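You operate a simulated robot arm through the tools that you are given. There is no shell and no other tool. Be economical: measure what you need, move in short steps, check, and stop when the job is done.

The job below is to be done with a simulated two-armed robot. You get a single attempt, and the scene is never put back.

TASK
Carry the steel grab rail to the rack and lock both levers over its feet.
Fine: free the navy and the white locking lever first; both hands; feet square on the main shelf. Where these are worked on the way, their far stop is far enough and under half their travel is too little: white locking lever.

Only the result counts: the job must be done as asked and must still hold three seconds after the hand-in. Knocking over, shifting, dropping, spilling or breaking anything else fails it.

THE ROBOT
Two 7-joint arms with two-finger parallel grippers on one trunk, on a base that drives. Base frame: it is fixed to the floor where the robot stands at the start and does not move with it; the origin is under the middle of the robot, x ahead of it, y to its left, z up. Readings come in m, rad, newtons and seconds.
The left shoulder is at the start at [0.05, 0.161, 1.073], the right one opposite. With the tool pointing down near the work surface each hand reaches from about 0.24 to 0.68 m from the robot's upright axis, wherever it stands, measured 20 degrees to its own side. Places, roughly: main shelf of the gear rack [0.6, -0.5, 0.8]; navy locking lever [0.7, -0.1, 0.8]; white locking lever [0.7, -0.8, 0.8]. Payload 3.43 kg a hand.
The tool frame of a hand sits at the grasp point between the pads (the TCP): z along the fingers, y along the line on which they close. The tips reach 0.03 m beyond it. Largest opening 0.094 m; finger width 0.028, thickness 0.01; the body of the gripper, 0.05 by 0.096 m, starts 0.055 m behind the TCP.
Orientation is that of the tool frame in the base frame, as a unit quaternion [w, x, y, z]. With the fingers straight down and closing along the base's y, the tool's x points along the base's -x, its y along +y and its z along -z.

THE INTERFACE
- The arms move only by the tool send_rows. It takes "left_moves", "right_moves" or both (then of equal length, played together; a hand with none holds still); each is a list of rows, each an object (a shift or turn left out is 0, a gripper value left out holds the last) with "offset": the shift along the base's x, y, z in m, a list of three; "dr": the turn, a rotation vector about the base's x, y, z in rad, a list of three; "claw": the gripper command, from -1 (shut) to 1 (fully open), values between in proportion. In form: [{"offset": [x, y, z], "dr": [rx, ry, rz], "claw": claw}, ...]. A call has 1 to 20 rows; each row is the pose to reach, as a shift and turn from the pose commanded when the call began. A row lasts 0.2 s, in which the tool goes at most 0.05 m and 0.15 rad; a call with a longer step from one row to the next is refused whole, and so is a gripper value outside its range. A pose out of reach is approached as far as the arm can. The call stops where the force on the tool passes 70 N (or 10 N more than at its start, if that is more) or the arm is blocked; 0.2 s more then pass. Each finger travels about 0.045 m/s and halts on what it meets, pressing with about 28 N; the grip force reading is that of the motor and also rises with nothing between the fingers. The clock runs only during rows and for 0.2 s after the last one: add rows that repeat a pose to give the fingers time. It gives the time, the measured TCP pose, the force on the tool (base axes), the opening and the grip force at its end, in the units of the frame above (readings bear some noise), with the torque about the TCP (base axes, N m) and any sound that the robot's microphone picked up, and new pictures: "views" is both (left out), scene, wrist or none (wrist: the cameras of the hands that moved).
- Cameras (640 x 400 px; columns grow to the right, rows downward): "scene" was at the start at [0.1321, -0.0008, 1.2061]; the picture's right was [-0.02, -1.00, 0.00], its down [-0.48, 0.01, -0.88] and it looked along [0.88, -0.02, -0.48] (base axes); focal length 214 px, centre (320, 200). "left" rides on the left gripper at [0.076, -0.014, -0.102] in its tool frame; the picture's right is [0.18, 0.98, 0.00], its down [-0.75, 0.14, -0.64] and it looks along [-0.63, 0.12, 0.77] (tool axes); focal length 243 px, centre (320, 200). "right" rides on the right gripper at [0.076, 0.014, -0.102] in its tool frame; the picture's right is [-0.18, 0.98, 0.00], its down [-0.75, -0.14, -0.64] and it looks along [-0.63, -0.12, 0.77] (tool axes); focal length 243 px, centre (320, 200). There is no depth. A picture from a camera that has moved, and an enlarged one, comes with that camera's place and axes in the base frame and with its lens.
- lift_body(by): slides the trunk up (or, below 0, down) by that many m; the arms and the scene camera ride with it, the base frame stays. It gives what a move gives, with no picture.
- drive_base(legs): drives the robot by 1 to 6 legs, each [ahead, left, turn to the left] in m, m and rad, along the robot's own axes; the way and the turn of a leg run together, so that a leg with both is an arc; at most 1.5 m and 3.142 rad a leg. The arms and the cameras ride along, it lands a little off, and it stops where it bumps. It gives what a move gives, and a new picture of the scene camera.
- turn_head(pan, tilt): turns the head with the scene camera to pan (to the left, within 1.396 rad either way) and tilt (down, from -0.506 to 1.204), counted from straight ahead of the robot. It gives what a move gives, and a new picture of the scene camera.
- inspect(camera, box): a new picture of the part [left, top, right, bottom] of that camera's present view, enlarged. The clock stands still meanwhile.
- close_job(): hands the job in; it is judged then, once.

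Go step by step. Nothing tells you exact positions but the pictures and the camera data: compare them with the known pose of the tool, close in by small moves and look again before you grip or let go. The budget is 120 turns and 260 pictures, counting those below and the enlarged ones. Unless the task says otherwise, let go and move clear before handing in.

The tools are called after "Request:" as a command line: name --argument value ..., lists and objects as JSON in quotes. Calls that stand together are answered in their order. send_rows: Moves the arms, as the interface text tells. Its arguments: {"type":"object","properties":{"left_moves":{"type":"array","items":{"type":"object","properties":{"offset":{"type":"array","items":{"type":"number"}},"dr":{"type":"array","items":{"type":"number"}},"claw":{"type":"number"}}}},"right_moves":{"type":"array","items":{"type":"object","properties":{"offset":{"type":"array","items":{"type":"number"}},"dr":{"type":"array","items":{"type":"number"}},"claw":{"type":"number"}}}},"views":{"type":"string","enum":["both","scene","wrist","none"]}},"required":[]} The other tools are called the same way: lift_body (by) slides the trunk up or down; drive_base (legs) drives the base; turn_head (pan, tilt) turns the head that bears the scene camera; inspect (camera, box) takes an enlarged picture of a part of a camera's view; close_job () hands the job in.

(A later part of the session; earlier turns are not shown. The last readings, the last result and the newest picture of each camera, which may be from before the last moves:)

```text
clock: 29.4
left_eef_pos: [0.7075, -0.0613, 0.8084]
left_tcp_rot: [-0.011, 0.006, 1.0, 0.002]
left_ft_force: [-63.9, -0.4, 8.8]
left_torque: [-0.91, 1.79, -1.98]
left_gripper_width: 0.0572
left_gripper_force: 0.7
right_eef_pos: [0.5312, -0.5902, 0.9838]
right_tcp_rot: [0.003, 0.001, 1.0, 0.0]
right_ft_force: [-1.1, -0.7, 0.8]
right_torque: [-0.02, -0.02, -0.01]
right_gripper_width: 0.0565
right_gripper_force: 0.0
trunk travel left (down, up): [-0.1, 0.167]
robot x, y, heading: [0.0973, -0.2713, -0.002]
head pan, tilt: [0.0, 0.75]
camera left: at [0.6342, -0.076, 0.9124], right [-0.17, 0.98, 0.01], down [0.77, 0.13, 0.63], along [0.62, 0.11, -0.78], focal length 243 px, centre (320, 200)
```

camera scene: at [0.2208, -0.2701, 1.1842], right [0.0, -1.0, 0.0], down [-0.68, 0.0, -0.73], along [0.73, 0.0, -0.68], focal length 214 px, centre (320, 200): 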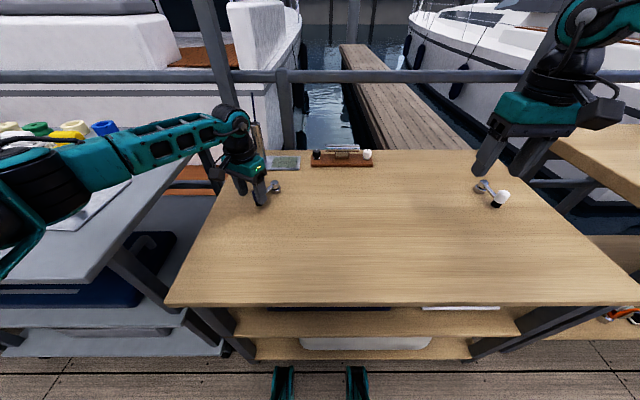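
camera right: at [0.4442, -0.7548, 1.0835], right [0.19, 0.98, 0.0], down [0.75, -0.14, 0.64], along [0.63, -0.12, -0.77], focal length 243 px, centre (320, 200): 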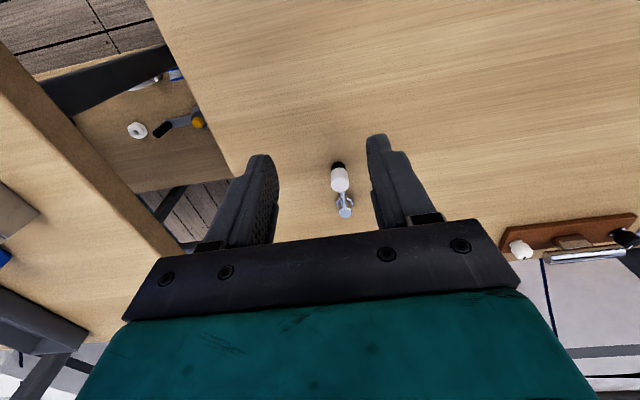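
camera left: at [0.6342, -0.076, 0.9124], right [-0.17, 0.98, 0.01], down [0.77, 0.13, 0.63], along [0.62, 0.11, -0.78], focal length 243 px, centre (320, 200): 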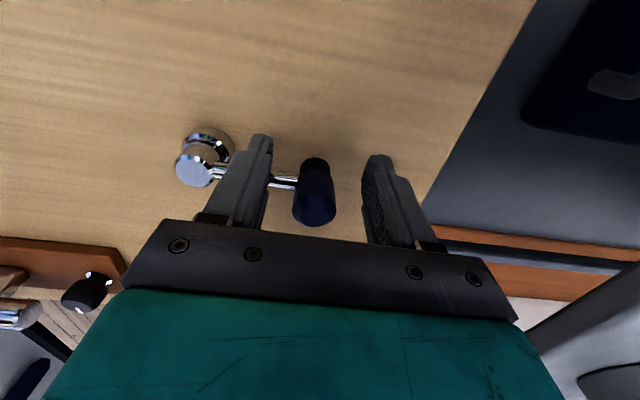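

Far stop reached at about 90°. I back off, lift clear and retract the left hand.

Request:
send_rows --left_moves '[{"offset": [-0.01, 0, 0]}, {"offset": [-0.01, 0.0, 0.04]}, {"offset": [-0.01, 0.0, 0.09]}, {"offset": [-0.04, 0.0, 0.12]}, {"offset": [-0.08, 0, 0.14]}, {"offset": [-0.12, 0, 0.16]}, {"offset": [-0.16, 0, 0.19]}, {"offset": [-0.2, 0, 0.21]}, {"offset": [-0.23, 0, 0.24]}]' --views "wrist"

Request:
drive_base --legs '[[0.0, -0.36, 0.004]]'

```text
clock: 31.4
left_eef_pos: [0.4873, -0.0606, 1.0482]
left_tcp_rot: [0.002, 0.002, 1.0, 0.001]
left_ft_force: [0.0, -0.2, -0.8]
left_torque: [0.01, 0.01, 0.0]
left_gripper_width: 0.0563
left_gripper_force: 0.1
right_eef_pos: [0.5355, -0.5903, 0.9809]
right_tcp_rot: [0.0, 0.002, 1.0, 0.0]
right_ft_force: [0.2, -0.1, 0.6]
right_torque: [0.01, -0.01, -0.04]
right_gripper_width: 0.0563
right_gripper_force: 0.1
trunk travel left (down, up): [-0.1, 0.167]
robot x, y, heading: [0.0979, -0.2741, -0.006]
head pan, tilt: [0.0, 0.75]
camera left: at [0.4114, -0.0753, 1.1507], right [-0.18, 0.98, 0.0], down [0.75, 0.14, 0.64], along [0.63, 0.12, -0.76], focal length 243 px, centre (320, 200)
```

left: 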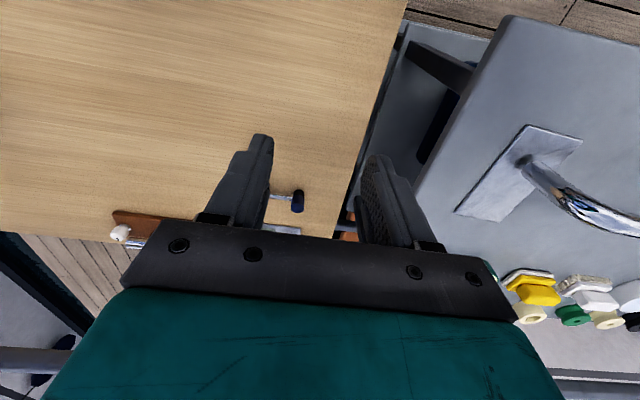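

```text
clock: 35.1
left_eef_pos: [0.4867, -0.4179, 1.0477]
left_tcp_rot: [0.002, 0.001, 1.0, -0.001]
left_ft_force: [-0.3, 0.2, -0.3]
left_torque: [0.01, 0.03, 0.01]
left_gripper_width: 0.0564
left_gripper_force: 0.1
right_eef_pos: [0.5365, -0.9469, 0.9805]
right_tcp_rot: [0.0, 0.0, 1.0, 0.0]
right_ft_force: [0.1, 0.7, 0.1]
right_torque: [0.0, -0.02, -0.01]
right_gripper_width: 0.0566
right_gripper_force: 0.1
trunk travel left (down, up): [-0.1, 0.167]
robot x, y, heading: [0.0969, -0.6306, 0.003]
head pan, tilt: [0.0, 0.75]
camera scene: at [0.2202, -0.6283, 1.1842], right [0.0, -1.0, 0.0], down [-0.68, 0.0, -0.73], along [0.73, 0.0, -0.68], focal length 214 px, centre (320, 200)
```

scene: 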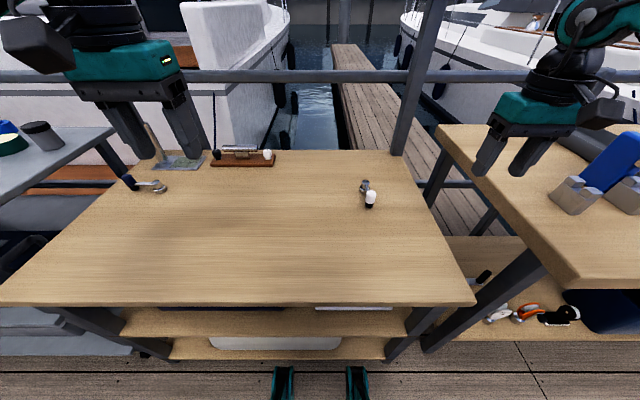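

Navy lever stands at its far stop. Now the right hand goes over the white knob.

Request:
send_rows --right_moves '[{"offset": [0.02, 0.036, -0.016]}, {"offset": [0.04, 0.072, -0.032]}, {"offset": [0.06, 0.108, -0.048]}, {"offset": [0.08, 0.144, -0.064]}, {"offset": [0.1035, 0.181, -0.08]}, {"offset": [0.1035, 0.181, -0.08]}]' --views "wrist"

```text
clock: 36.5
left_eef_pos: [0.487, -0.4172, 1.0482]
left_tcp_rot: [0.002, 0.001, 1.0, 0.0]
left_ft_force: [0.3, -1.1, -0.2]
left_torque: [-0.02, -0.01, 0.0]
left_gripper_width: 0.0562
left_gripper_force: 0.1
right_eef_pos: [0.6015, -0.8089, 0.9165]
right_tcp_rot: [0.001, 0.0, 1.0, 0.0]
right_ft_force: [0.5, -0.3, -0.3]
right_torque: [-0.02, -0.02, 0.02]
right_gripper_width: 0.0564
right_gripper_force: 0.1
right hand out of reach, approached as far as the arm can: row 4, 5, 6
trunk travel left (down, up): [-0.1, 0.167]
robot x, y, heading: [0.0982, -0.6271, 0.002]
head pan, tilt: [0.0, 0.75]
camera right: at [0.525, -0.7936, 1.0187], right [0.18, 0.98, 0.0], down [0.75, -0.14, 0.64], along [0.63, -0.12, -0.77], focal length 243 px, centre (320, 200)
```

right: 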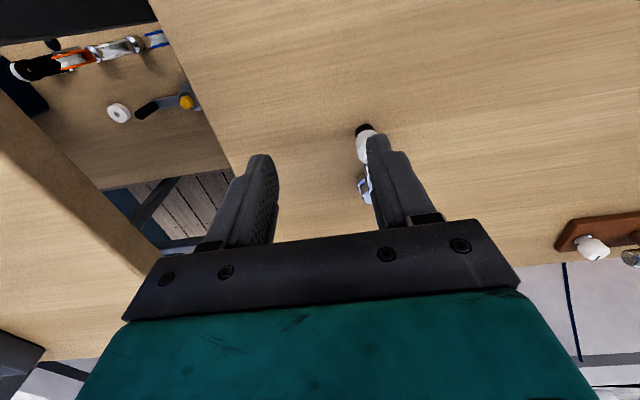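

The right arm balks in this posture at a place that should be reachable. I try to re-posture it by passing through the mirror of the left arm's starting pose.

Request:
send_rows --right_moves '[{"offset": [-0.01, 0.0, 0.04]}, {"offset": [-0.02, 0.01, 0.08]}, {"offset": [-0.035, 0.03, 0.12]}, {"offset": [-0.05, 0.05, 0.16]}, {"offset": [-0.065, 0.08, 0.19]}, {"offset": [-0.08, 0.11, 0.217]}, {"offset": [-0.097, 0.15, 0.217]}, {"offset": [-0.097, 0.19, 0.217]}, {"offset": [-0.097, 0.225, 0.217]}, {"offset": [-0.097, 0.225, 0.217]}]' --left_moves '[{"offset": [0, 0.02, 0]}, {"offset": [0, 0.04, 0]}, {"offset": [0, 0.06, 0]}, {"offset": [0, 0.08, 0]}, {"offset": [0, 0.1, 0]}, {"offset": [0, 0.12, 0]}, {"offset": [0, 0.12, 0]}, {"offset": [0, 0.12, 0]}, {"offset": [0, 0.12, 0]}, {"offset": [0, 0.12, 0]}]' --views "scene"

```text
clock: 38.7
left_eef_pos: [0.4884, -0.2967, 1.0487]
left_tcp_rot: [0.002, 0.001, 1.0, 0.0]
left_ft_force: [-0.7, -0.2, -0.5]
left_torque: [0.0, -0.01, 0.01]
left_gripper_width: 0.0565
left_gripper_force: 0.0
right_eef_pos: [0.4952, -0.7485, 1.0965]
right_tcp_rot: [0.0, 0.001, 1.0, 0.0]
right_ft_force: [0.5, -0.2, 0.7]
right_torque: [0.03, 0.01, 0.03]
right_gripper_width: 0.0563
right_gripper_force: 0.0
right hand out of reach, approached as far as the arm can: row 4, 5, 6, 7, 8, 9, 10
trunk travel left (down, up): [-0.1, 0.167]
robot x, y, heading: [0.0951, -0.6256, 0.0]
head pan, tilt: [0.0, 0.75]
camera scene: at [0.2203, -0.6282, 1.1842], right [0.0, -1.0, 0.0], down [-0.68, 0.0, -0.73], along [0.73, 0.0, -0.68], focal length 214 px, centre (320, 200)
```

scene: 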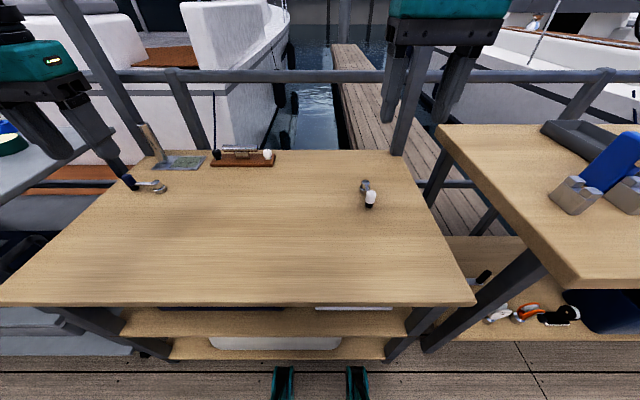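

The right arm seems to be at a wrist-roll limit. I test whether yawing the hand positively frees it.

Request:
send_rows --right_moves '[{"dr": [0, 0, 0.14]}, {"dr": [0, 0, 0.28]}, {"dr": [0, 0, 0.42]}, {"dr": [0, 0, 0.56], "offset": [0, 0.03, 0]}, {"dr": [0, 0, 0.56], "offset": [0, 0.07, 0]}, {"dr": [0, 0, 0.56], "offset": [0, 0.11, 0]}, {"dr": [0, 0, 0.56], "offset": [0, 0.11, 0]}]' --views "wrist"

```text
clock: 40.3
left_eef_pos: [0.4875, -0.297, 1.0478]
left_tcp_rot: [0.002, 0.001, 1.0, -0.001]
left_ft_force: [0.1, 0.0, 0.1]
left_torque: [0.01, 0.04, -0.01]
left_gripper_width: 0.0562
left_gripper_force: 0.1
right_eef_pos: [0.4771, -0.7344, 1.071]
right_tcp_rot: [0.001, -0.277, 0.961, -0.001]
right_ft_force: [-0.1, 0.1, -0.2]
right_torque: [-0.02, -0.01, -0.03]
right_gripper_width: 0.0565
right_gripper_force: 0.1
right hand out of reach, approached as far as the arm can: row 4, 5, 6, 7
trunk travel left (down, up): [-0.1, 0.167]
robot x, y, heading: [0.0958, -0.6303, -0.001]
head pan, tilt: [0.0, 0.75]
camera right: at [0.4051, -0.7619, 1.1737], right [-0.37, 0.93, 0.0], down [0.71, 0.28, 0.64], along [0.6, 0.23, -0.77], focal length 243 px, centre (320, 200)
```

right: 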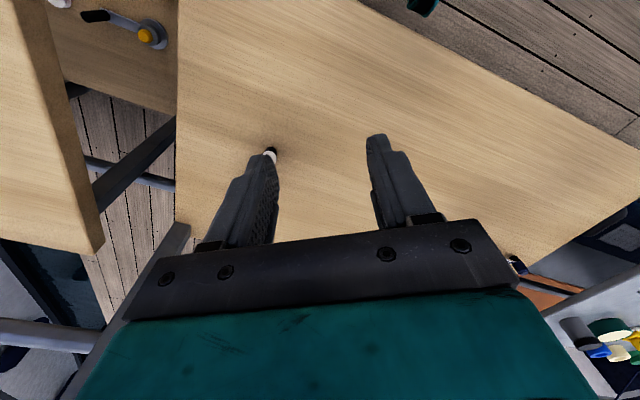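

Request:
send_rows --right_moves '[{"dr": [0, 0, -0.14]}, {"dr": [0, 0, -0.28]}, {"dr": [0, 0, -0.42]}, {"dr": [0, 0, -0.56]}, {"dr": [0, 0, -0.7]}, {"dr": [0, 0, -0.84]}, {"dr": [0, 0, -0.98]}, {"dr": [0, 0, -0.98], "offset": [0, 0.03, 0]}, {"dr": [0, 0, -0.98], "offset": [0, 0.07, 0]}, {"dr": [0, 0, -0.98], "offset": [0, 0.11, 0]}]' --views "none"

```text
clock: 42.5
left_eef_pos: [0.4876, -0.2969, 1.0472]
left_tcp_rot: [0.002, 0.001, 1.0, 0.0]
left_ft_force: [0.6, -0.2, 0.6]
left_torque: [0.0, -0.01, -0.03]
left_gripper_width: 0.0561
left_gripper_force: 0.1
right_eef_pos: [0.4672, -0.7345, 1.0799]
right_tcp_rot: [0.0, 0.209, 0.978, 0.0]
right_ft_force: [-0.1, -1.3, -0.1]
right_torque: [0.02, -0.01, 0.0]
right_gripper_width: 0.0565
right_gripper_force: 0.0
right hand out of reach, approached as far as the arm can: row 6, 7, 8, 9, 10
trunk travel left (down, up): [-0.1, 0.167]
robot x, y, heading: [0.0989, -0.6286, 0.001]
head pan, tilt: [0.0, 0.75]
```

Let me look at the right arm's posture.

Request:
turn_head --pan -0.9 --tilt 0.2

Request:
turn_head --pan 0.9 --tilt 0.2

```text
clock: 43.7
left_eef_pos: [0.4861, -0.2969, 1.0486]
left_tcp_rot: [0.001, 0.001, 1.0, -0.001]
left_ft_force: [-0.1, -1.1, -0.2]
left_torque: [-0.02, -0.01, -0.03]
left_gripper_width: 0.0565
left_gripper_force: 0.1
right_eef_pos: [0.4674, -0.7333, 1.0796]
right_tcp_rot: [0.0, 0.209, 0.978, 0.0]
right_ft_force: [-0.7, 0.7, -0.1]
right_torque: [-0.02, -0.03, -0.02]
right_gripper_width: 0.0565
right_gripper_force: 0.0
trunk travel left (down, up): [-0.1, 0.167]
robot x, y, heading: [0.0957, -0.6268, 0.002]
head pan, tilt: [-0.901, 0.201]
camera scene: at [0.1953, -0.7012, 1.2338], right [-0.78, -0.62, 0.0], down [-0.12, 0.16, -0.98], along [0.61, -0.77, -0.2], focal length 214 px, centre (320, 200)
```

scene: 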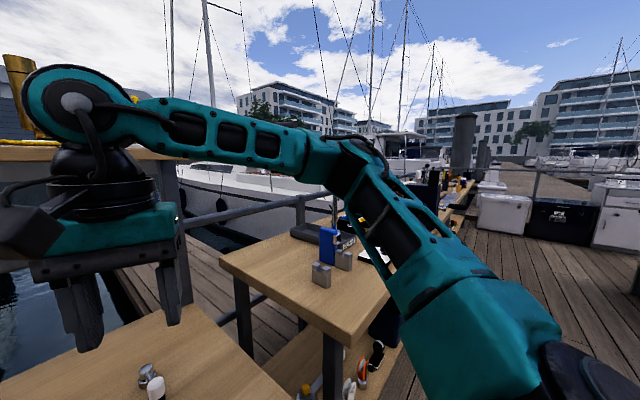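

```text
clock: 45.5
left_eef_pos: [0.4873, -0.2968, 1.0485]
left_tcp_rot: [0.002, 0.0, 1.0, 0.0]
left_ft_force: [0.3, 0.2, -1.0]
left_torque: [0.01, -0.06, 0.02]
left_gripper_width: 0.0566
left_gripper_force: 0.0
right_eef_pos: [0.4684, -0.734, 1.0802]
right_tcp_rot: [0.0, 0.209, 0.978, -0.001]
right_ft_force: [0.1, -0.2, 0.6]
right_torque: [-0.01, -0.03, 0.02]
right_gripper_width: 0.0562
right_gripper_force: 0.0
trunk travel left (down, up): [-0.1, 0.167]
robot x, y, heading: [0.0938, -0.6326, -0.001]
head pan, tilt: [0.901, 0.201]
camera scene: at [0.1953, -0.5552, 1.2339], right [0.78, -0.62, 0.0], down [-0.12, -0.16, -0.98], along [0.61, 0.77, -0.2], focal length 214 px, centre (320, 200)
```

scene: 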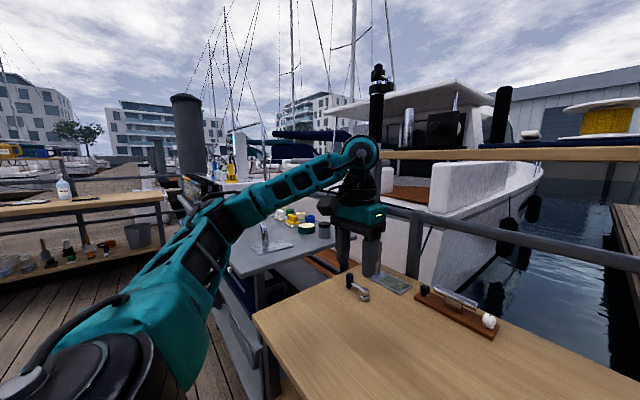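

I test whether the right arm gets further inward when lower and with yaw back at zero.

Request:
send_rows --right_moves '[{"dr": [0, 0, 0.14], "offset": [0, -0.02, -0.03]}, {"dr": [0, 0, 0.28], "offset": [0, -0.02, -0.06]}, {"dr": [0, 0, 0.42], "offset": [0, -0.02, -0.1]}, {"dr": [0, 0, 0.42], "offset": [0, -0.02, -0.14]}, {"dr": [0, 0, 0.42], "offset": [0, -0.02, -0.18]}, {"dr": [0, 0, 0.42], "offset": [0, 0.02, -0.18]}, {"dr": [0, 0, 0.42], "offset": [0, 0.06, -0.18]}]' --views "none"

```text
clock: 47.1
left_eef_pos: [0.4866, -0.2969, 1.047]
left_tcp_rot: [0.001, 0.002, 1.0, 0.0]
left_ft_force: [0.5, -0.4, 0.2]
left_torque: [0.02, 0.01, -0.01]
left_gripper_width: 0.0562
left_gripper_force: 0.1
right_eef_pos: [0.4577, -0.7287, 0.9075]
right_tcp_rot: [0.0, 0.0, 1.0, 0.0]
right_ft_force: [-0.4, 0.4, -0.2]
right_torque: [0.01, 0.0, 0.0]
right_gripper_width: 0.0564
right_gripper_force: 0.0
right hand out of reach, approached as far as the arm can: row 6, 7
trunk travel left (down, up): [-0.1, 0.167]
robot x, y, heading: [0.0955, -0.6276, -0.001]
head pan, tilt: [0.901, 0.201]
```

The limit looks like an azimuth limit of this elbow posture. I go back to a middle standing place and try swinging inward with the arm extended, which leaves the elbow less choice.

Request:
drive_base --legs '[[0.0, 0.18, 0.0]]'

Request:
send_rows --right_moves '[{"offset": [0.03, -0.03, 0.01]}, {"offset": [0.06, -0.06, 0.02]}, {"offset": [0.09, -0.09, 0.02]}, {"offset": [0.12, -0.12, 0.02]}, {"offset": [0.15, -0.15, 0.02]}, {"offset": [0.18, -0.18, 0.02]}, {"offset": [0.2, -0.2, 0.02]}]' --views "none"

Request:
send_rows --right_moves '[{"offset": [0.01, 0.03, 0.0]}, {"offset": [0.02, 0.06, 0.0]}, {"offset": [0.03, 0.09, 0.0]}, {"offset": [0.04, 0.12, 0.0]}, {"offset": [0.05, 0.15, 0.0]}]' --views "scene"

```text
clock: 49.3
left_eef_pos: [0.4853, -0.118, 1.0474]
left_tcp_rot: [0.001, 0.002, 1.0, 0.0]
left_ft_force: [0.2, -1.0, 0.6]
left_torque: [-0.05, -0.02, 0.02]
left_gripper_width: 0.0564
left_gripper_force: 0.0
right_eef_pos: [0.4569, -0.5497, 0.9086]
right_tcp_rot: [0.0, 0.0, 1.0, 0.0]
right_ft_force: [-0.5, -0.3, 0.0]
right_torque: [-0.02, 0.0, -0.01]
right_gripper_width: 0.0566
right_gripper_force: 0.1
trunk travel left (down, up): [-0.1, 0.167]
robot x, y, heading: [0.0984, -0.4491, 0.005]
head pan, tilt: [0.901, 0.201]
camera scene: at [0.1953, -0.3759, 1.2339], right [0.78, -0.62, 0.0], down [-0.12, -0.16, -0.98], along [0.61, 0.77, -0.2], focal length 214 px, centre (320, 200)
```

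scene: 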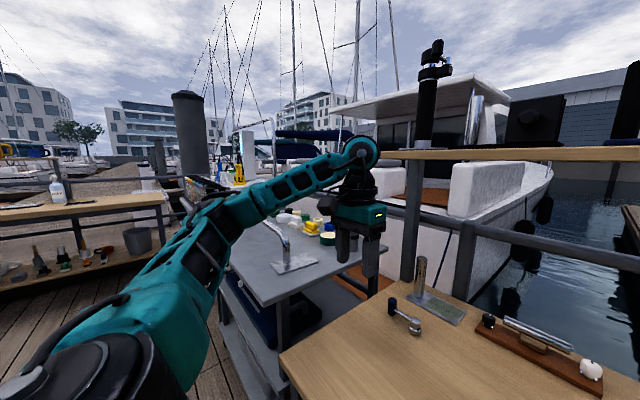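

```text
clock: 50.9
left_eef_pos: [0.4871, -0.1191, 1.0474]
left_tcp_rot: [0.002, 0.001, 1.0, 0.001]
left_ft_force: [0.1, 0.3, -0.5]
left_torque: [0.02, 0.02, -0.01]
left_gripper_width: 0.0563
left_gripper_force: 0.1
right_eef_pos: [0.6581, -0.751, 0.9275]
right_tcp_rot: [0.0, 0.0, 1.0, 0.0]
right_ft_force: [0.1, 0.1, -0.9]
right_torque: [-0.01, 0.01, 0.02]
right_gripper_width: 0.0563
right_gripper_force: 0.0
trunk travel left (down, up): [-0.1, 0.167]
robot x, y, heading: [0.0943, -0.4497, 0.0]
head pan, tilt: [0.901, 0.201]
```

```text
clock: 52.1
left_eef_pos: [0.4871, -0.1177, 1.0476]
left_tcp_rot: [0.002, 0.002, 1.0, 0.0]
left_ft_force: [0.6, -0.2, 0.4]
left_torque: [0.0, 0.02, 0.0]
left_gripper_width: 0.0562
left_gripper_force: 0.1
right_eef_pos: [0.6272, -0.655, 0.9436]
right_tcp_rot: [0.001, 0.001, 1.0, 0.001]
right_ft_force: [0.6, -0.1, 0.4]
right_torque: [0.01, -0.02, 0.02]
right_gripper_width: 0.0564
right_gripper_force: 0.0
right hand out of reach, approached as far as the arm can: row 1, 2, 3, 4, 5
trunk travel left (down, up): [-0.1, 0.167]
robot x, y, heading: [0.0943, -0.4456, 0.004]
head pan, tilt: [0.901, 0.201]
camera scene: at [0.1951, -0.3758, 1.2339], right [0.78, -0.62, 0.0], down [-0.12, -0.16, -0.98], along [0.61, 0.77, -0.2], focal length 214 px, centre (320, 200)
```

scene: 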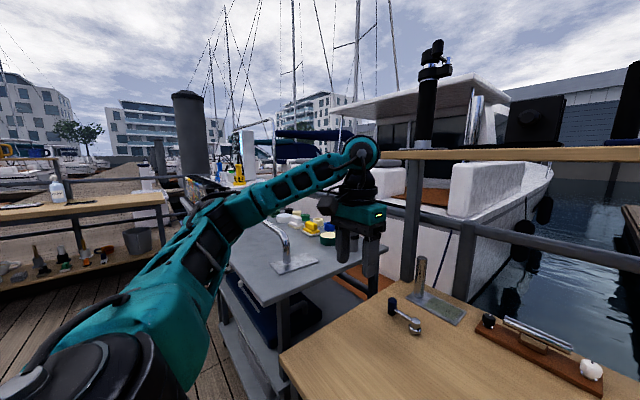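

The right arm's range depends on wrist yaw; for the rail I'll need a 90° yaw anyway, so I test the right hand at +90° and how far inward it then reaches.

Request:
send_rows --right_moves '[{"offset": [-0.02, -0.02, 0.02], "dr": [0, 0, 0.14]}, {"offset": [-0.05, -0.04, 0.04], "dr": [0, 0, 0.28]}, {"offset": [-0.08, -0.06, 0.04], "dr": [0, 0, 0.42]}, {"offset": [-0.08, -0.06, 0.04], "dr": [0, 0, 0.56]}, {"offset": [-0.08, -0.06, 0.04], "dr": [0, 0, 0.7]}, {"offset": [-0.08, -0.06, 0.04], "dr": [0, 0, 0.84]}, {"offset": [-0.08, -0.06, 0.04], "dr": [0, 0, 0.98]}, {"offset": [-0.08, -0.06, 0.04], "dr": [0, 0, 1.12]}, {"offset": [-0.08, -0.06, 0.04], "dr": [0, 0, 1.26]}, {"offset": [-0.08, -0.06, 0.04], "dr": [0, 0, 1.4]}, {"offset": [-0.08, -0.06, 0.04], "dr": [0, 0, 1.54]}]' --views "none"

Request:
send_rows --right_moves '[{"offset": [0, 0.04, -0.02]}, {"offset": [0, 0.08, -0.04]}, {"offset": [0, 0.12, -0.05]}, {"offset": [0, 0.16, -0.05]}, {"offset": [0, 0.2, -0.05]}, {"offset": [0, 0.24, -0.05]}]' --views "none"

```text
clock: 54.5
left_eef_pos: [0.4867, -0.1178, 1.0478]
left_tcp_rot: [0.002, 0.002, 1.0, 0.0]
left_ft_force: [-0.1, 0.1, -0.3]
left_torque: [-0.01, 0.02, 0.01]
left_gripper_width: 0.0563
left_gripper_force: 0.1
right_eef_pos: [0.3762, -0.5607, 0.9403]
right_tcp_rot: [0.003, -0.688, 0.726, -0.01]
right_ft_force: [-0.1, 0.2, -0.2]
right_torque: [0.01, 0.01, 0.0]
right_gripper_width: 0.0563
right_gripper_force: 0.0
right hand out of reach, approached as far as the arm can: row 5, 6, 7, 8, 9, 10, 11
trunk travel left (down, up): [-0.1, 0.167]
robot x, y, heading: [0.0996, -0.4502, 0.002]
head pan, tilt: [0.901, 0.201]
```

```text
clock: 55.9
left_eef_pos: [0.4874, -0.1183, 1.0477]
left_tcp_rot: [0.002, 0.002, 1.0, 0.001]
left_ft_force: [0.4, 0.1, -1.5]
left_torque: [-0.01, 0.0, 0.01]
left_gripper_width: 0.0566
left_gripper_force: 0.1
right_eef_pos: [0.3798, -0.5364, 0.9251]
right_tcp_rot: [0.001, -0.696, 0.718, 0.0]
right_ft_force: [-0.7, -0.6, 0.1]
right_torque: [0.02, -0.02, -0.02]
right_gripper_width: 0.0565
right_gripper_force: 0.1
right hand out of reach, approached as far as the arm can: row 1, 2, 3, 4, 5, 6
trunk travel left (down, up): [-0.1, 0.167]
robot x, y, heading: [0.097, -0.4484, -0.001]
head pan, tilt: [0.901, 0.201]
```

Request:
send_rows --right_moves '[{"offset": [0.04, 0, 0.02]}, {"offset": [0.08, 0, 0.04]}, {"offset": [0.12, 0.0, 0.04]}, {"offset": [0.16, 0.0, 0.04]}, {"offset": [0.2, 0, 0.04]}]' --views "none"

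Request:
turn_head --pan -0.9 --tilt 0.3

```text
clock: 57.1
left_eef_pos: [0.4877, -0.1181, 1.0485]
left_tcp_rot: [0.002, 0.002, 1.0, -0.001]
left_ft_force: [0.2, 0.7, -0.3]
left_torque: [-0.01, 0.0, 0.0]
left_gripper_width: 0.0563
left_gripper_force: 0.1
right_eef_pos: [0.3809, -0.5381, 0.9244]
right_tcp_rot: [0.001, -0.696, 0.718, 0.001]
right_ft_force: [-0.2, 0.3, 0.3]
right_torque: [-0.04, 0.02, -0.01]
right_gripper_width: 0.0567
right_gripper_force: 0.1
right hand out of reach, approached as far as the arm can: row 1, 2, 3, 4, 5
trunk travel left (down, up): [-0.1, 0.167]
robot x, y, heading: [0.0965, -0.4471, 0.001]
head pan, tilt: [0.901, 0.201]
```

```text
clock: 58.9
left_eef_pos: [0.4869, -0.1177, 1.0472]
left_tcp_rot: [0.002, 0.003, 1.0, 0.0]
left_ft_force: [0.2, 0.8, 0.9]
left_torque: [0.0, -0.03, 0.02]
left_gripper_width: 0.0566
left_gripper_force: 0.1
right_eef_pos: [0.3808, -0.5383, 0.9246]
right_tcp_rot: [0.001, -0.696, 0.718, 0.001]
right_ft_force: [-0.4, 0.2, 0.5]
right_torque: [0.04, 0.01, 0.01]
right_gripper_width: 0.0564
right_gripper_force: 0.1
trunk travel left (down, up): [-0.1, 0.167]
robot x, y, heading: [0.0956, -0.4538, -0.001]
head pan, tilt: [-0.901, 0.3]
camera scene: at [0.1954, -0.5222, 1.2246], right [-0.78, -0.62, 0.0], down [-0.18, 0.23, -0.96], along [0.59, -0.75, -0.3], focal length 214 px, centre (320, 200)
```

scene: 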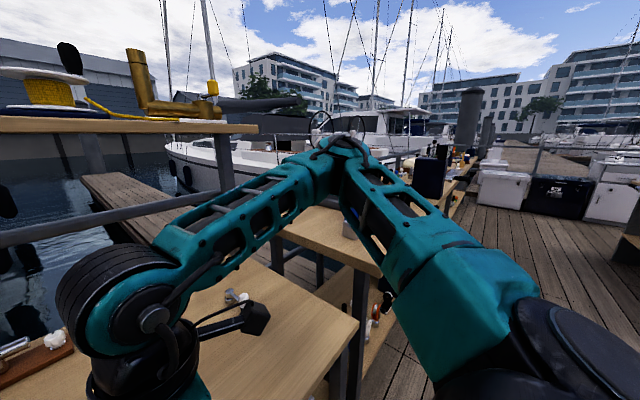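

I bring the right hand back to its starting posture region and zero yaw, then test the negative yaw side there.

Request:
send_rows --right_moves '[{"offset": [0.0, -0.03, 0.03], "dr": [0, 0, -0.15]}, {"offset": [0.0, -0.06, 0.06], "dr": [0, 0, -0.3]}, {"offset": [0.01, -0.09, 0.09], "dr": [0, 0, -0.45]}, {"offset": [0.02, -0.12, 0.12], "dr": [0, 0, -0.6]}, {"offset": [0.03, -0.15, 0.15], "dr": [0, 0, -0.75]}, {"offset": [0.04, -0.18, 0.17], "dr": [0, 0, -0.9]}, {"offset": [0.05, -0.21, 0.19], "dr": [0, 0, -1.05]}, {"offset": [0.05, -0.24, 0.19], "dr": [0, 0, -1.2]}, {"offset": [0.05, -0.26, 0.19], "dr": [0, 0, -1.35]}, {"offset": [0.05, -0.26, 0.19], "dr": [0, 0, -1.5]}, {"offset": [0.05, -0.26, 0.19], "dr": [0, 0, -1.54]}]' --views "none"

Request:
send_rows --right_moves '[{"dr": [0, 0, -0.15]}, {"dr": [0, 0, -0.3]}, {"dr": [0, 0, -0.45]}, {"dr": [0, 0, -0.6]}, {"dr": [0, 0, -0.75]}, {"dr": [0, 0, -0.9]}, {"dr": [0, 0, -1.05]}, {"dr": [0, 0, -1.2]}, {"dr": [0, 0, -1.35]}, {"dr": [0, 0, -1.5]}, {"dr": [0, 0, -1.57]}]' --views "none"

Request:
turn_head --pan -0.9 --tilt 0.301

```text
clock: 61.3
left_eef_pos: [0.4863, -0.1176, 1.0477]
left_tcp_rot: [0.002, 0.001, 1.0, 0.0]
left_ft_force: [-0.6, 0.0, -0.1]
left_torque: [0.0, 0.0, 0.01]
left_gripper_width: 0.0563
left_gripper_force: 0.0
right_eef_pos: [0.4324, -0.8001, 1.1164]
right_tcp_rot: [0.001, 0.002, 1.0, 0.0]
right_ft_force: [-0.2, 0.2, 0.0]
right_torque: [0.02, -0.01, 0.01]
right_gripper_width: 0.0564
right_gripper_force: 0.0
trunk travel left (down, up): [-0.1, 0.167]
robot x, y, heading: [0.0974, -0.4544, 0.005]
head pan, tilt: [-0.901, 0.3]
```

```text
clock: 63.7
left_eef_pos: [0.488, -0.1169, 1.0473]
left_tcp_rot: [0.001, 0.002, 1.0, 0.0]
left_ft_force: [-0.4, -0.1, -0.1]
left_torque: [0.03, 0.01, -0.01]
left_gripper_width: 0.0563
left_gripper_force: 0.0
right_eef_pos: [0.4331, -0.7994, 1.116]
right_tcp_rot: [0.0, 0.708, 0.706, 0.0]
right_ft_force: [-0.3, -0.4, 0.4]
right_torque: [0.05, 0.03, 0.05]
right_gripper_width: 0.0564
right_gripper_force: 0.0
trunk travel left (down, up): [-0.1, 0.167]
robot x, y, heading: [0.0992, -0.4501, -0.002]
head pan, tilt: [-0.901, 0.3]
```

```text
clock: 64.3
left_eef_pos: [0.4868, -0.117, 1.048]
left_tcp_rot: [0.002, 0.002, 1.0, 0.0]
left_ft_force: [-0.1, 0.3, 0.7]
left_torque: [0.0, -0.03, 0.0]
left_gripper_width: 0.0564
left_gripper_force: 0.0
right_eef_pos: [0.431, -0.799, 1.1175]
right_tcp_rot: [0.0, 0.707, 0.707, 0.001]
right_ft_force: [-0.4, 0.1, 0.2]
right_torque: [0.01, 0.04, 0.02]
right_gripper_width: 0.0562
right_gripper_force: 0.0
trunk travel left (down, up): [-0.1, 0.167]
robot x, y, heading: [0.0955, -0.4522, 0.002]
head pan, tilt: [-0.901, 0.3]
camera scene: at [0.1953, -0.5222, 1.2246], right [-0.78, -0.62, 0.0], down [-0.18, 0.23, -0.96], along [0.59, -0.75, -0.3], focal length 214 px, centre (320, 200)
```

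scene: 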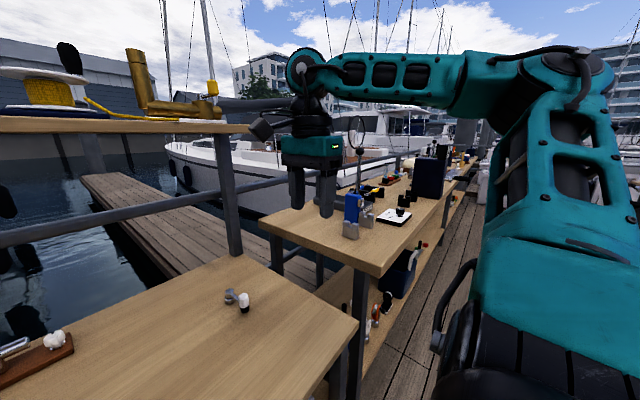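

Yaw −90° works freely and the elbow posture is much better. I test inward and forward reach now.

Request:
send_rows --right_moves '[{"offset": [0.01, 0.03, -0.02]}, {"offset": [0.03, 0.06, -0.04]}, {"offset": [0.05, 0.09, -0.06]}, {"offset": [0.07, 0.12, -0.08]}, {"offset": [0.09, 0.15, -0.1]}, {"offset": [0.11, 0.17, -0.13]}, {"offset": [0.13, 0.17, -0.16]}, {"offset": [0.15, 0.17, -0.19]}, {"offset": [0.17, 0.17, -0.22]}, {"offset": [0.18, 0.17, -0.25]}]' --views "none"

```text
clock: 66.5
left_eef_pos: [0.4879, -0.1183, 1.0478]
left_tcp_rot: [0.002, 0.002, 1.0, 0.001]
left_ft_force: [0.2, 0.5, 0.5]
left_torque: [0.0, -0.01, 0.01]
left_gripper_width: 0.056
left_gripper_force: 0.2
right_eef_pos: [0.597, -0.6432, 0.874]
right_tcp_rot: [0.0, 0.707, 0.707, 0.0]
right_ft_force: [0.6, -0.2, -0.1]
right_torque: [0.0, -0.02, 0.02]
right_gripper_width: 0.0565
right_gripper_force: 0.0
right hand out of reach, approached as far as the arm can: row 9, 10
trunk travel left (down, up): [-0.1, 0.167]
robot x, y, heading: [0.0997, -0.4497, 0.006]
head pan, tilt: [-0.901, 0.3]
```

Better, but it is still limited near r≈0.53 at this height. I test if a lower trunk extends it: raise both hands a bit, lower the trunk by 0.08.

Request:
send_rows --right_moves '[{"offset": [-0.01, 0, 0.05]}, {"offset": [-0.02, 0, 0.1]}, {"offset": [-0.02, 0, 0.14]}]' --views "none"

Request:
lift_body --by -0.08

Request:
send_rows --right_moves '[{"offset": [0.02, 0, 0.0]}, {"offset": [0.05, 0, 0]}, {"offset": [0.08, 0, 0.0]}, {"offset": [0.11, 0, 0]}, {"offset": [0.14, 0, 0]}]' --views "none"

```text
refused: row 1 steps farther than a row can; nothing moved
```

```text
clock: 67.7
left_eef_pos: [0.4869, -0.1176, 0.9676]
left_tcp_rot: [0.002, 0.001, 1.0, 0.0]
left_ft_force: [-0.4, 0.6, 0.8]
left_torque: [0.0, -0.02, 0.01]
left_gripper_width: 0.0563
left_gripper_force: 0.1
right_eef_pos: [0.5962, -0.6432, 0.7943]
right_tcp_rot: [0.001, 0.707, 0.708, 0.0]
right_ft_force: [0.2, 0.1, -0.3]
right_torque: [0.01, -0.03, 0.02]
right_gripper_width: 0.0564
right_gripper_force: 0.0
trunk travel left (down, up): [-0.02, 0.247]
robot x, y, heading: [0.0939, -0.4515, 0.0]
head pan, tilt: [-0.901, 0.3]
```

```text
clock: 68.9
left_eef_pos: [0.4882, -0.1184, 0.9679]
left_tcp_rot: [0.002, 0.002, 1.0, 0.0]
left_ft_force: [-0.6, 0.1, 0.1]
left_torque: [0.03, -0.03, -0.02]
left_gripper_width: 0.0565
left_gripper_force: 0.1
right_eef_pos: [0.64, -0.6887, 0.8218]
right_tcp_rot: [0.001, 0.707, 0.707, 0.001]
right_ft_force: [-0.2, 0.3, 0.9]
right_torque: [-0.03, -0.03, -0.04]
right_gripper_width: 0.0566
right_gripper_force: 0.0
right hand out of reach, approached as far as the arm can: row 1, 2, 3, 4, 5
trunk travel left (down, up): [-0.02, 0.247]
robot x, y, heading: [0.0989, -0.4492, 0.001]
head pan, tilt: [-0.901, 0.3]
```

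Nearly too low, but nothing was touched. I raise the right hand and look at the arm's posture again.

Request:
send_rows --right_moves '[{"offset": [0, 0, 0.045]}, {"offset": [-0.01, 0, 0.09]}, {"offset": [-0.02, 0, 0.13]}]' --views "scene"

```text
clock: 69.7
left_eef_pos: [0.4873, -0.1178, 0.968]
left_tcp_rot: [0.002, 0.002, 1.0, 0.0]
left_ft_force: [0.4, -1.3, 0.3]
left_torque: [0.0, 0.0, -0.01]
left_gripper_width: 0.0566
left_gripper_force: 0.0
right_eef_pos: [0.6197, -0.6869, 0.9502]
right_tcp_rot: [0.0, 0.707, 0.707, 0.001]
right_ft_force: [0.5, 0.6, -0.4]
right_torque: [-0.04, 0.03, -0.01]
right_gripper_width: 0.0564
right_gripper_force: 0.1
trunk travel left (down, up): [-0.02, 0.247]
robot x, y, heading: [0.0995, -0.4528, 0.002]
head pan, tilt: [-0.901, 0.3]
camera scene: at [0.1952, -0.5222, 1.1446], right [-0.78, -0.62, 0.0], down [-0.18, 0.23, -0.96], along [0.59, -0.75, -0.3], focal length 214 px, centre (320, 200)
```

scene: 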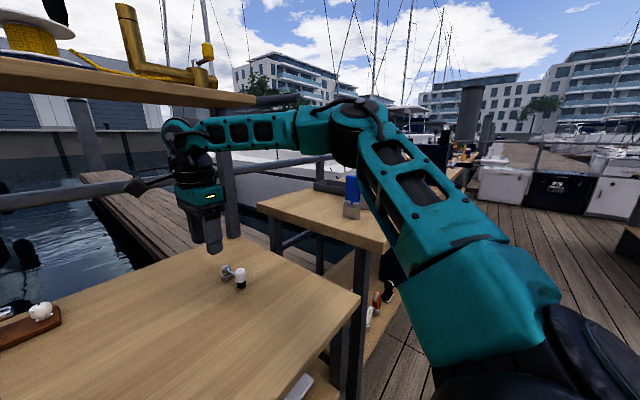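

The usable right-hand zone (rel. y ≈ −0.25) suits the rail placement, and for the white lever I'll use the left hand from a standing place farther right. Trunk up again and the right hand retracted first.

Request:
lift_body --by 0.08

Request:
send_rows --right_moves '[{"offset": [-0.04, -0.01, 0.01]}, {"offset": [-0.08, -0.02, 0.02]}, {"offset": [-0.12, -0.03, 0.04]}, {"offset": [-0.16, -0.04, 0.06]}, {"offset": [-0.2, -0.05, 0.08]}, {"offset": [-0.23, -0.05, 0.08]}]' --left_moves '[{"offset": [0, -0.02, 0.0]}, {"offset": [0, -0.04, 0.0]}, {"offset": [0, -0.06, 0]}, {"offset": [0, -0.08, 0]}, {"offset": [0, -0.1, 0]}, {"offset": [0, -0.12, 0]}]' --views "none"

Request:
turn_head --pan -0.8 --tilt 0.9

```text
clock: 70.8
left_eef_pos: [0.4881, -0.1179, 1.0468]
left_tcp_rot: [0.002, 0.002, 1.0, 0.0]
left_ft_force: [0.1, 0.3, 0.2]
left_torque: [-0.02, -0.02, 0.0]
left_gripper_width: 0.0563
left_gripper_force: 0.1
right_eef_pos: [0.621, -0.6882, 1.0294]
right_tcp_rot: [0.0, 0.707, 0.707, 0.001]
right_ft_force: [0.2, -0.5, 0.1]
right_torque: [-0.01, 0.02, 0.01]
right_gripper_width: 0.0565
right_gripper_force: 0.1
trunk travel left (down, up): [-0.1, 0.167]
robot x, y, heading: [0.0956, -0.4498, 0.004]
head pan, tilt: [-0.901, 0.3]
```

```text
clock: 72.2
left_eef_pos: [0.4867, -0.239, 1.0483]
left_tcp_rot: [0.002, 0.001, 1.0, 0.0]
left_ft_force: [1.1, -0.4, 0.4]
left_torque: [-0.01, -0.01, 0.01]
left_gripper_width: 0.0561
left_gripper_force: 0.1
right_eef_pos: [0.3896, -0.7387, 1.1093]
right_tcp_rot: [0.0, 0.707, 0.707, 0.002]
right_ft_force: [0.0, 0.2, 0.0]
right_torque: [-0.01, 0.0, 0.01]
right_gripper_width: 0.056
right_gripper_force: 0.0
trunk travel left (down, up): [-0.1, 0.167]
robot x, y, heading: [0.0979, -0.4481, 0.002]
head pan, tilt: [-0.901, 0.3]
```

```text
clock: 73.2
left_eef_pos: [0.4868, -0.2377, 1.0488]
left_tcp_rot: [0.002, 0.001, 1.0, -0.001]
left_ft_force: [0.5, -0.5, 0.9]
left_torque: [0.01, -0.03, 0.0]
left_gripper_width: 0.0564
left_gripper_force: 0.0
right_eef_pos: [0.3907, -0.7375, 1.1098]
right_tcp_rot: [-0.001, 0.707, 0.707, 0.001]
right_ft_force: [-0.2, 0.2, 0.6]
right_torque: [-0.01, -0.02, 0.03]
right_gripper_width: 0.0566
right_gripper_force: 0.1
trunk travel left (down, up): [-0.1, 0.167]
robot x, y, heading: [0.0974, -0.4484, -0.0]
head pan, tilt: [-0.799, 0.901]
camera scene: at [0.19, -0.5032, 1.1724], right [-0.72, -0.7, 0.0], down [-0.55, 0.56, -0.62], along [0.43, -0.45, -0.78], focal length 214 px, centre (320, 200)
```

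scene: 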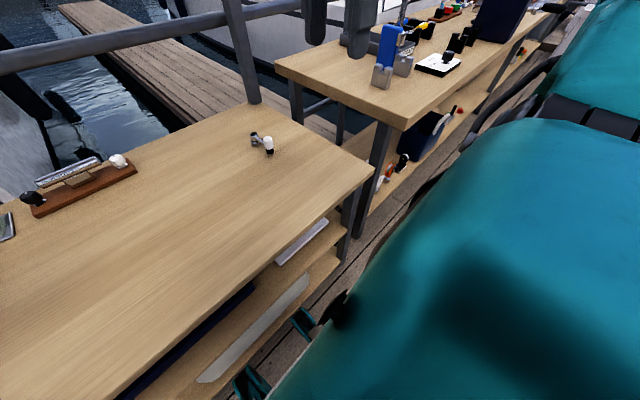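

The bench front lines up with the rack's front, so I drive right.

Request:
drive_base --legs '[[0.0, -0.52, 0.0]]'

Request:
turn_head --pan 0.2 --tilt 0.75

```text
clock: 78.3
left_eef_pos: [0.4865, -0.7569, 1.0475]
left_tcp_rot: [0.001, 0.003, 1.0, 0.0]
left_ft_force: [0.1, 0.1, -0.1]
left_torque: [-0.02, 0.01, 0.02]
left_gripper_width: 0.0566
left_gripper_force: 0.1
right_eef_pos: [0.3879, -1.2563, 1.1099]
right_tcp_rot: [-0.001, 0.708, 0.706, 0.001]
right_ft_force: [0.3, -0.6, -0.9]
right_torque: [-0.01, 0.01, 0.0]
right_gripper_width: 0.0562
right_gripper_force: 0.0
trunk travel left (down, up): [-0.1, 0.167]
robot x, y, heading: [0.0975, -0.9688, -0.002]
head pan, tilt: [-0.799, 0.901]
camera scene: at [0.1889, -1.0217, 1.1723], right [-0.72, -0.69, 0.0], down [-0.54, 0.56, -0.62], along [0.43, -0.45, -0.78], focal length 214 px, centre (320, 200)
```

scene: 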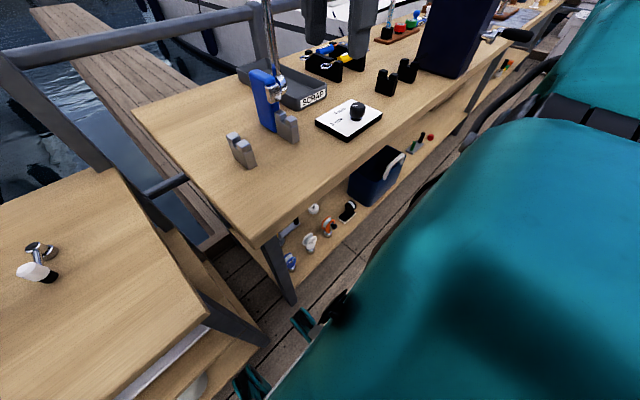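

```text
clock: 79.6
left_eef_pos: [0.4859, -0.7584, 1.0484]
left_tcp_rot: [0.001, 0.002, 1.0, 0.0]
left_ft_force: [0.0, 0.5, -0.2]
left_torque: [0.02, -0.01, 0.0]
left_gripper_width: 0.0566
left_gripper_force: 0.1
right_eef_pos: [0.3881, -1.2564, 1.1093]
right_tcp_rot: [0.0, 0.708, 0.706, 0.001]
right_ft_force: [0.7, 0.9, 1.4]
right_torque: [-0.01, 0.0, 0.01]
right_gripper_width: 0.0563
right_gripper_force: 0.1
trunk travel left (down, up): [-0.1, 0.167]
robot x, y, heading: [0.0945, -0.9673, -0.006]
head pan, tilt: [0.201, 0.75]
camera scene: at [0.2177, -0.9511, 1.1842], right [0.2, -0.98, 0.0], down [-0.67, -0.13, -0.73], along [0.72, 0.14, -0.68], focal length 214 px, centre (320, 200)
```

scene: 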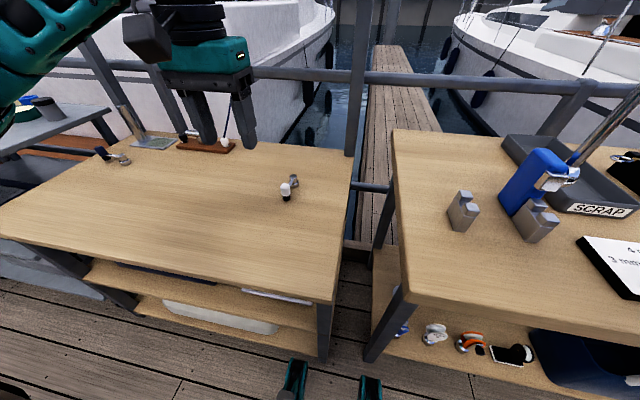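

Left hand goes above the white knob.

Request:
send_rows --left_moves '[{"offset": [0.032, -0.002, -0.03]}, {"offset": [0.064, -0.004, -0.06]}, {"offset": [0.096, -0.006, -0.09]}, {"offset": [0.128, -0.007, -0.12]}, {"offset": [0.154, -0.008, -0.148]}, {"offset": [0.154, -0.008, -0.148]}]' --views "wrist"

```text
clock: 81.0
left_eef_pos: [0.6413, -0.7653, 0.8998]
left_tcp_rot: [0.001, 0.003, 1.0, 0.0]
left_ft_force: [-0.3, 0.3, 0.7]
left_torque: [-0.02, 0.0, -0.02]
left_gripper_width: 0.0564
left_gripper_force: 0.0
right_eef_pos: [0.3876, -1.2568, 1.1096]
right_tcp_rot: [-0.001, 0.709, 0.706, 0.001]
right_ft_force: [-0.1, 0.0, 0.0]
right_torque: [0.02, -0.03, 0.0]
right_gripper_width: 0.0563
right_gripper_force: 0.1
trunk travel left (down, up): [-0.1, 0.167]
robot x, y, heading: [0.0971, -0.9672, -0.003]
head pan, tilt: [0.201, 0.75]
camera left: at [0.5649, -0.7809, 1.0015], right [-0.18, 0.98, 0.0], down [0.75, 0.14, 0.64], along [0.63, 0.11, -0.76], focal length 243 px, centre (320, 200)
```

left: 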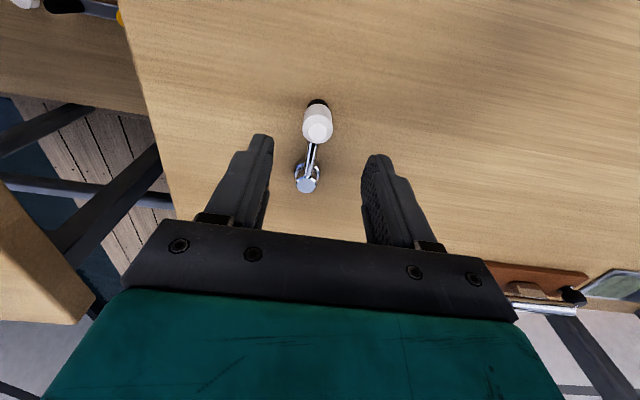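

Request:
send_rows --left_moves '[{"offset": [0.006, -0.003, -0.04]}, {"offset": [0.006, -0.003, -0.08]}, {"offset": [0.006, -0.003, -0.093]}, {"offset": [0.006, -0.01, -0.093]}, {"offset": [0.006, -0.018, -0.093]}, {"offset": [0.007, -0.025, -0.093]}, {"offset": [0.009, -0.033, -0.093], "dr": [0, 0, 0.1]}]' --views "wrist"

```text
clock: 82.6
left_eef_pos: [0.6497, -0.7992, 0.8084]
left_tcp_rot: [0.002, -0.047, 0.999, 0.0]
left_ft_force: [1.5, 1.3, -0.9]
left_torque: [0.02, -0.01, -0.01]
left_gripper_width: 0.057
left_gripper_force: 0.6
right_eef_pos: [0.3878, -1.2573, 1.1091]
right_tcp_rot: [0.0, 0.707, 0.707, 0.001]
right_ft_force: [-0.6, 0.4, -0.5]
right_torque: [0.01, 0.02, -0.03]
right_gripper_width: 0.0564
right_gripper_force: 0.0
trunk travel left (down, up): [-0.1, 0.167]
robot x, y, heading: [0.0918, -0.9668, 0.0]
head pan, tilt: [0.201, 0.75]
camera left: at [0.5757, -0.8212, 0.9097], right [-0.28, 0.96, 0.0], down [0.73, 0.21, 0.65], along [0.62, 0.18, -0.76], focal length 243 px, centre (320, 200)
```

left: 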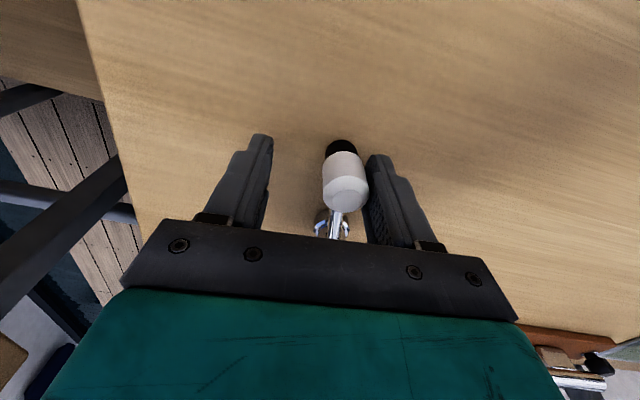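

White lever also swings outward. Continue along the arc.

Request:
send_rows --left_moves '[{"offset": [0.006, -0.01, 0], "dr": [0, 0, 0.12]}, {"offset": [0.0135, -0.02, 0], "dr": [0, 0, 0.25]}, {"offset": [0.022, -0.028, 0], "dr": [0, 0, 0.33]}, {"offset": [0.031, -0.034, 0], "dr": [0, 0, 0.4]}, {"offset": [0.041, -0.039, 0], "dr": [0, 0, 0.45]}, {"offset": [0.052, -0.043, 0], "dr": [0, 0, 0.5]}]' --views "wrist"

```text
clock: 84.0
left_eef_pos: [0.7003, -0.8437, 0.8076]
left_tcp_rot: [0.001, -0.293, 0.956, 0.0]
left_ft_force: [-0.8, 0.9, -0.1]
left_torque: [-0.01, 0.05, 0.06]
left_gripper_width: 0.0568
left_gripper_force: 0.5
right_eef_pos: [0.3888, -1.2563, 1.1099]
right_tcp_rot: [0.0, 0.708, 0.706, 0.002]
right_ft_force: [0.2, -0.2, 0.2]
right_torque: [-0.03, 0.03, -0.01]
right_gripper_width: 0.0564
right_gripper_force: 0.1
trunk travel left (down, up): [-0.1, 0.167]
robot x, y, heading: [0.0966, -0.9667, -0.003]
head pan, tilt: [0.201, 0.75]
camera left: at [0.6469, -0.8981, 0.9102], right [-0.7, 0.71, 0.0], down [0.54, 0.54, 0.64], along [0.46, 0.45, -0.76], focal length 243 px, centre (320, 200)
```

left: 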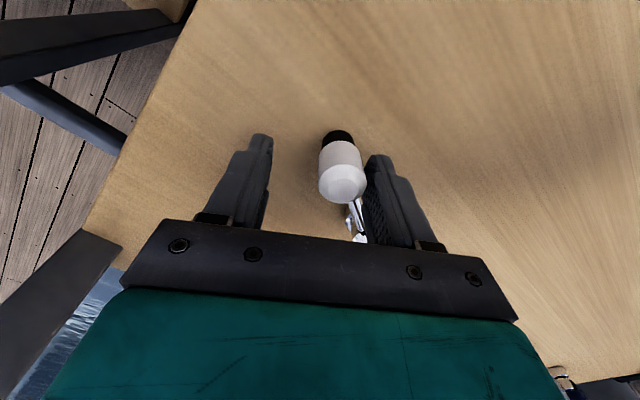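

Request:
send_rows --left_moves '[{"offset": [0.008, -0.001, 0], "dr": [0, 0, 0.08]}, {"offset": [0.016, -0.002, 0], "dr": [0, 0, 0.16]}, {"offset": [0.023, -0.002, 0], "dr": [0, 0, 0.22]}, {"offset": [0.029, -0.002, 0], "dr": [0, 0, 0.25]}, {"offset": [0.034, -0.002, 0], "dr": [0, 0, 0.25]}]' --views "wrist"

```text
clock: 85.2
left_eef_pos: [0.7298, -0.8426, 0.8084]
left_tcp_rot: [0.001, -0.409, 0.912, 0.001]
left_ft_force: [-0.4, 0.4, -0.9]
left_torque: [-0.02, 0.04, 0.03]
left_gripper_width: 0.0568
left_gripper_force: 0.4
left hand out of reach, approached as far as the arm can: row 5
right_eef_pos: [0.3877, -1.2575, 1.1088]
right_tcp_rot: [0.0, 0.709, 0.705, 0.002]
right_ft_force: [0.7, -0.4, 0.3]
right_torque: [-0.03, 0.01, 0.03]
right_gripper_width: 0.0563
right_gripper_force: 0.1
trunk travel left (down, up): [-0.1, 0.167]
robot x, y, heading: [0.0976, -0.9665, -0.004]
head pan, tilt: [0.201, 0.75]
camera left: at [0.6912, -0.9097, 0.9098], right [-0.86, 0.52, 0.0], down [0.39, 0.66, 0.64], along [0.33, 0.55, -0.76], focal length 243 px, centre (320, 200)
```

left: 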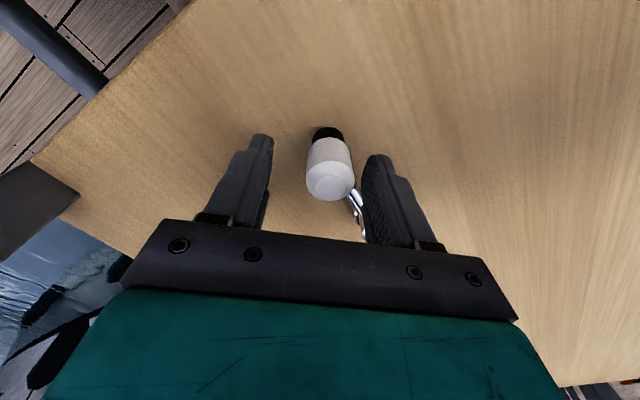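

Request:
send_rows --left_moves '[{"offset": [0.0, 0.0, 0], "dr": [0, 0, -0.12]}, {"offset": [0.001, 0.0, 0], "dr": [0, 0, -0.24]}, {"offset": [0.002, 0, 0], "dr": [0, 0, -0.36]}, {"offset": [0.003, 0, 0], "dr": [0, 0, -0.48]}]' --views "wrist"

```text
clock: 86.2
left_eef_pos: [0.7199, -0.8462, 0.805]
left_tcp_rot: [-0.021, -0.191, 0.981, 0.002]
left_ft_force: [-25.6, 0.3, 8.1]
left_torque: [0.18, 0.6, 0.83]
left_gripper_width: 0.0622
left_gripper_force: 5.4
right_eef_pos: [0.3854, -1.2567, 1.1101]
right_tcp_rot: [0.0, 0.708, 0.706, 0.002]
right_ft_force: [0.0, 0.3, -0.5]
right_torque: [0.0, 0.0, 0.02]
right_gripper_width: 0.0566
right_gripper_force: 0.1
trunk travel left (down, up): [-0.1, 0.167]
robot x, y, heading: [0.0955, -0.9685, -0.004]
head pan, tilt: [0.201, 0.75]
stopped in row 4 (left hand): the force on the tool passed its limit at 72 N (the readings are from after the stop); the commanded pose is now the measured one
camera left: at [0.6593, -0.889, 0.9101], right [-0.54, 0.84, 0.02], down [0.67, 0.42, 0.61], along [0.51, 0.34, -0.79], focal length 243 px, centre (320, 200)
```

left: 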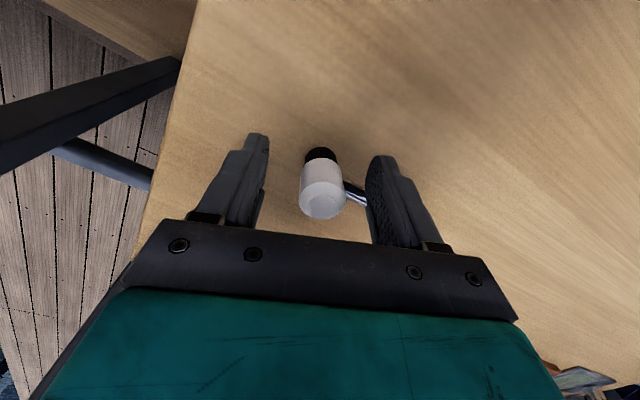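

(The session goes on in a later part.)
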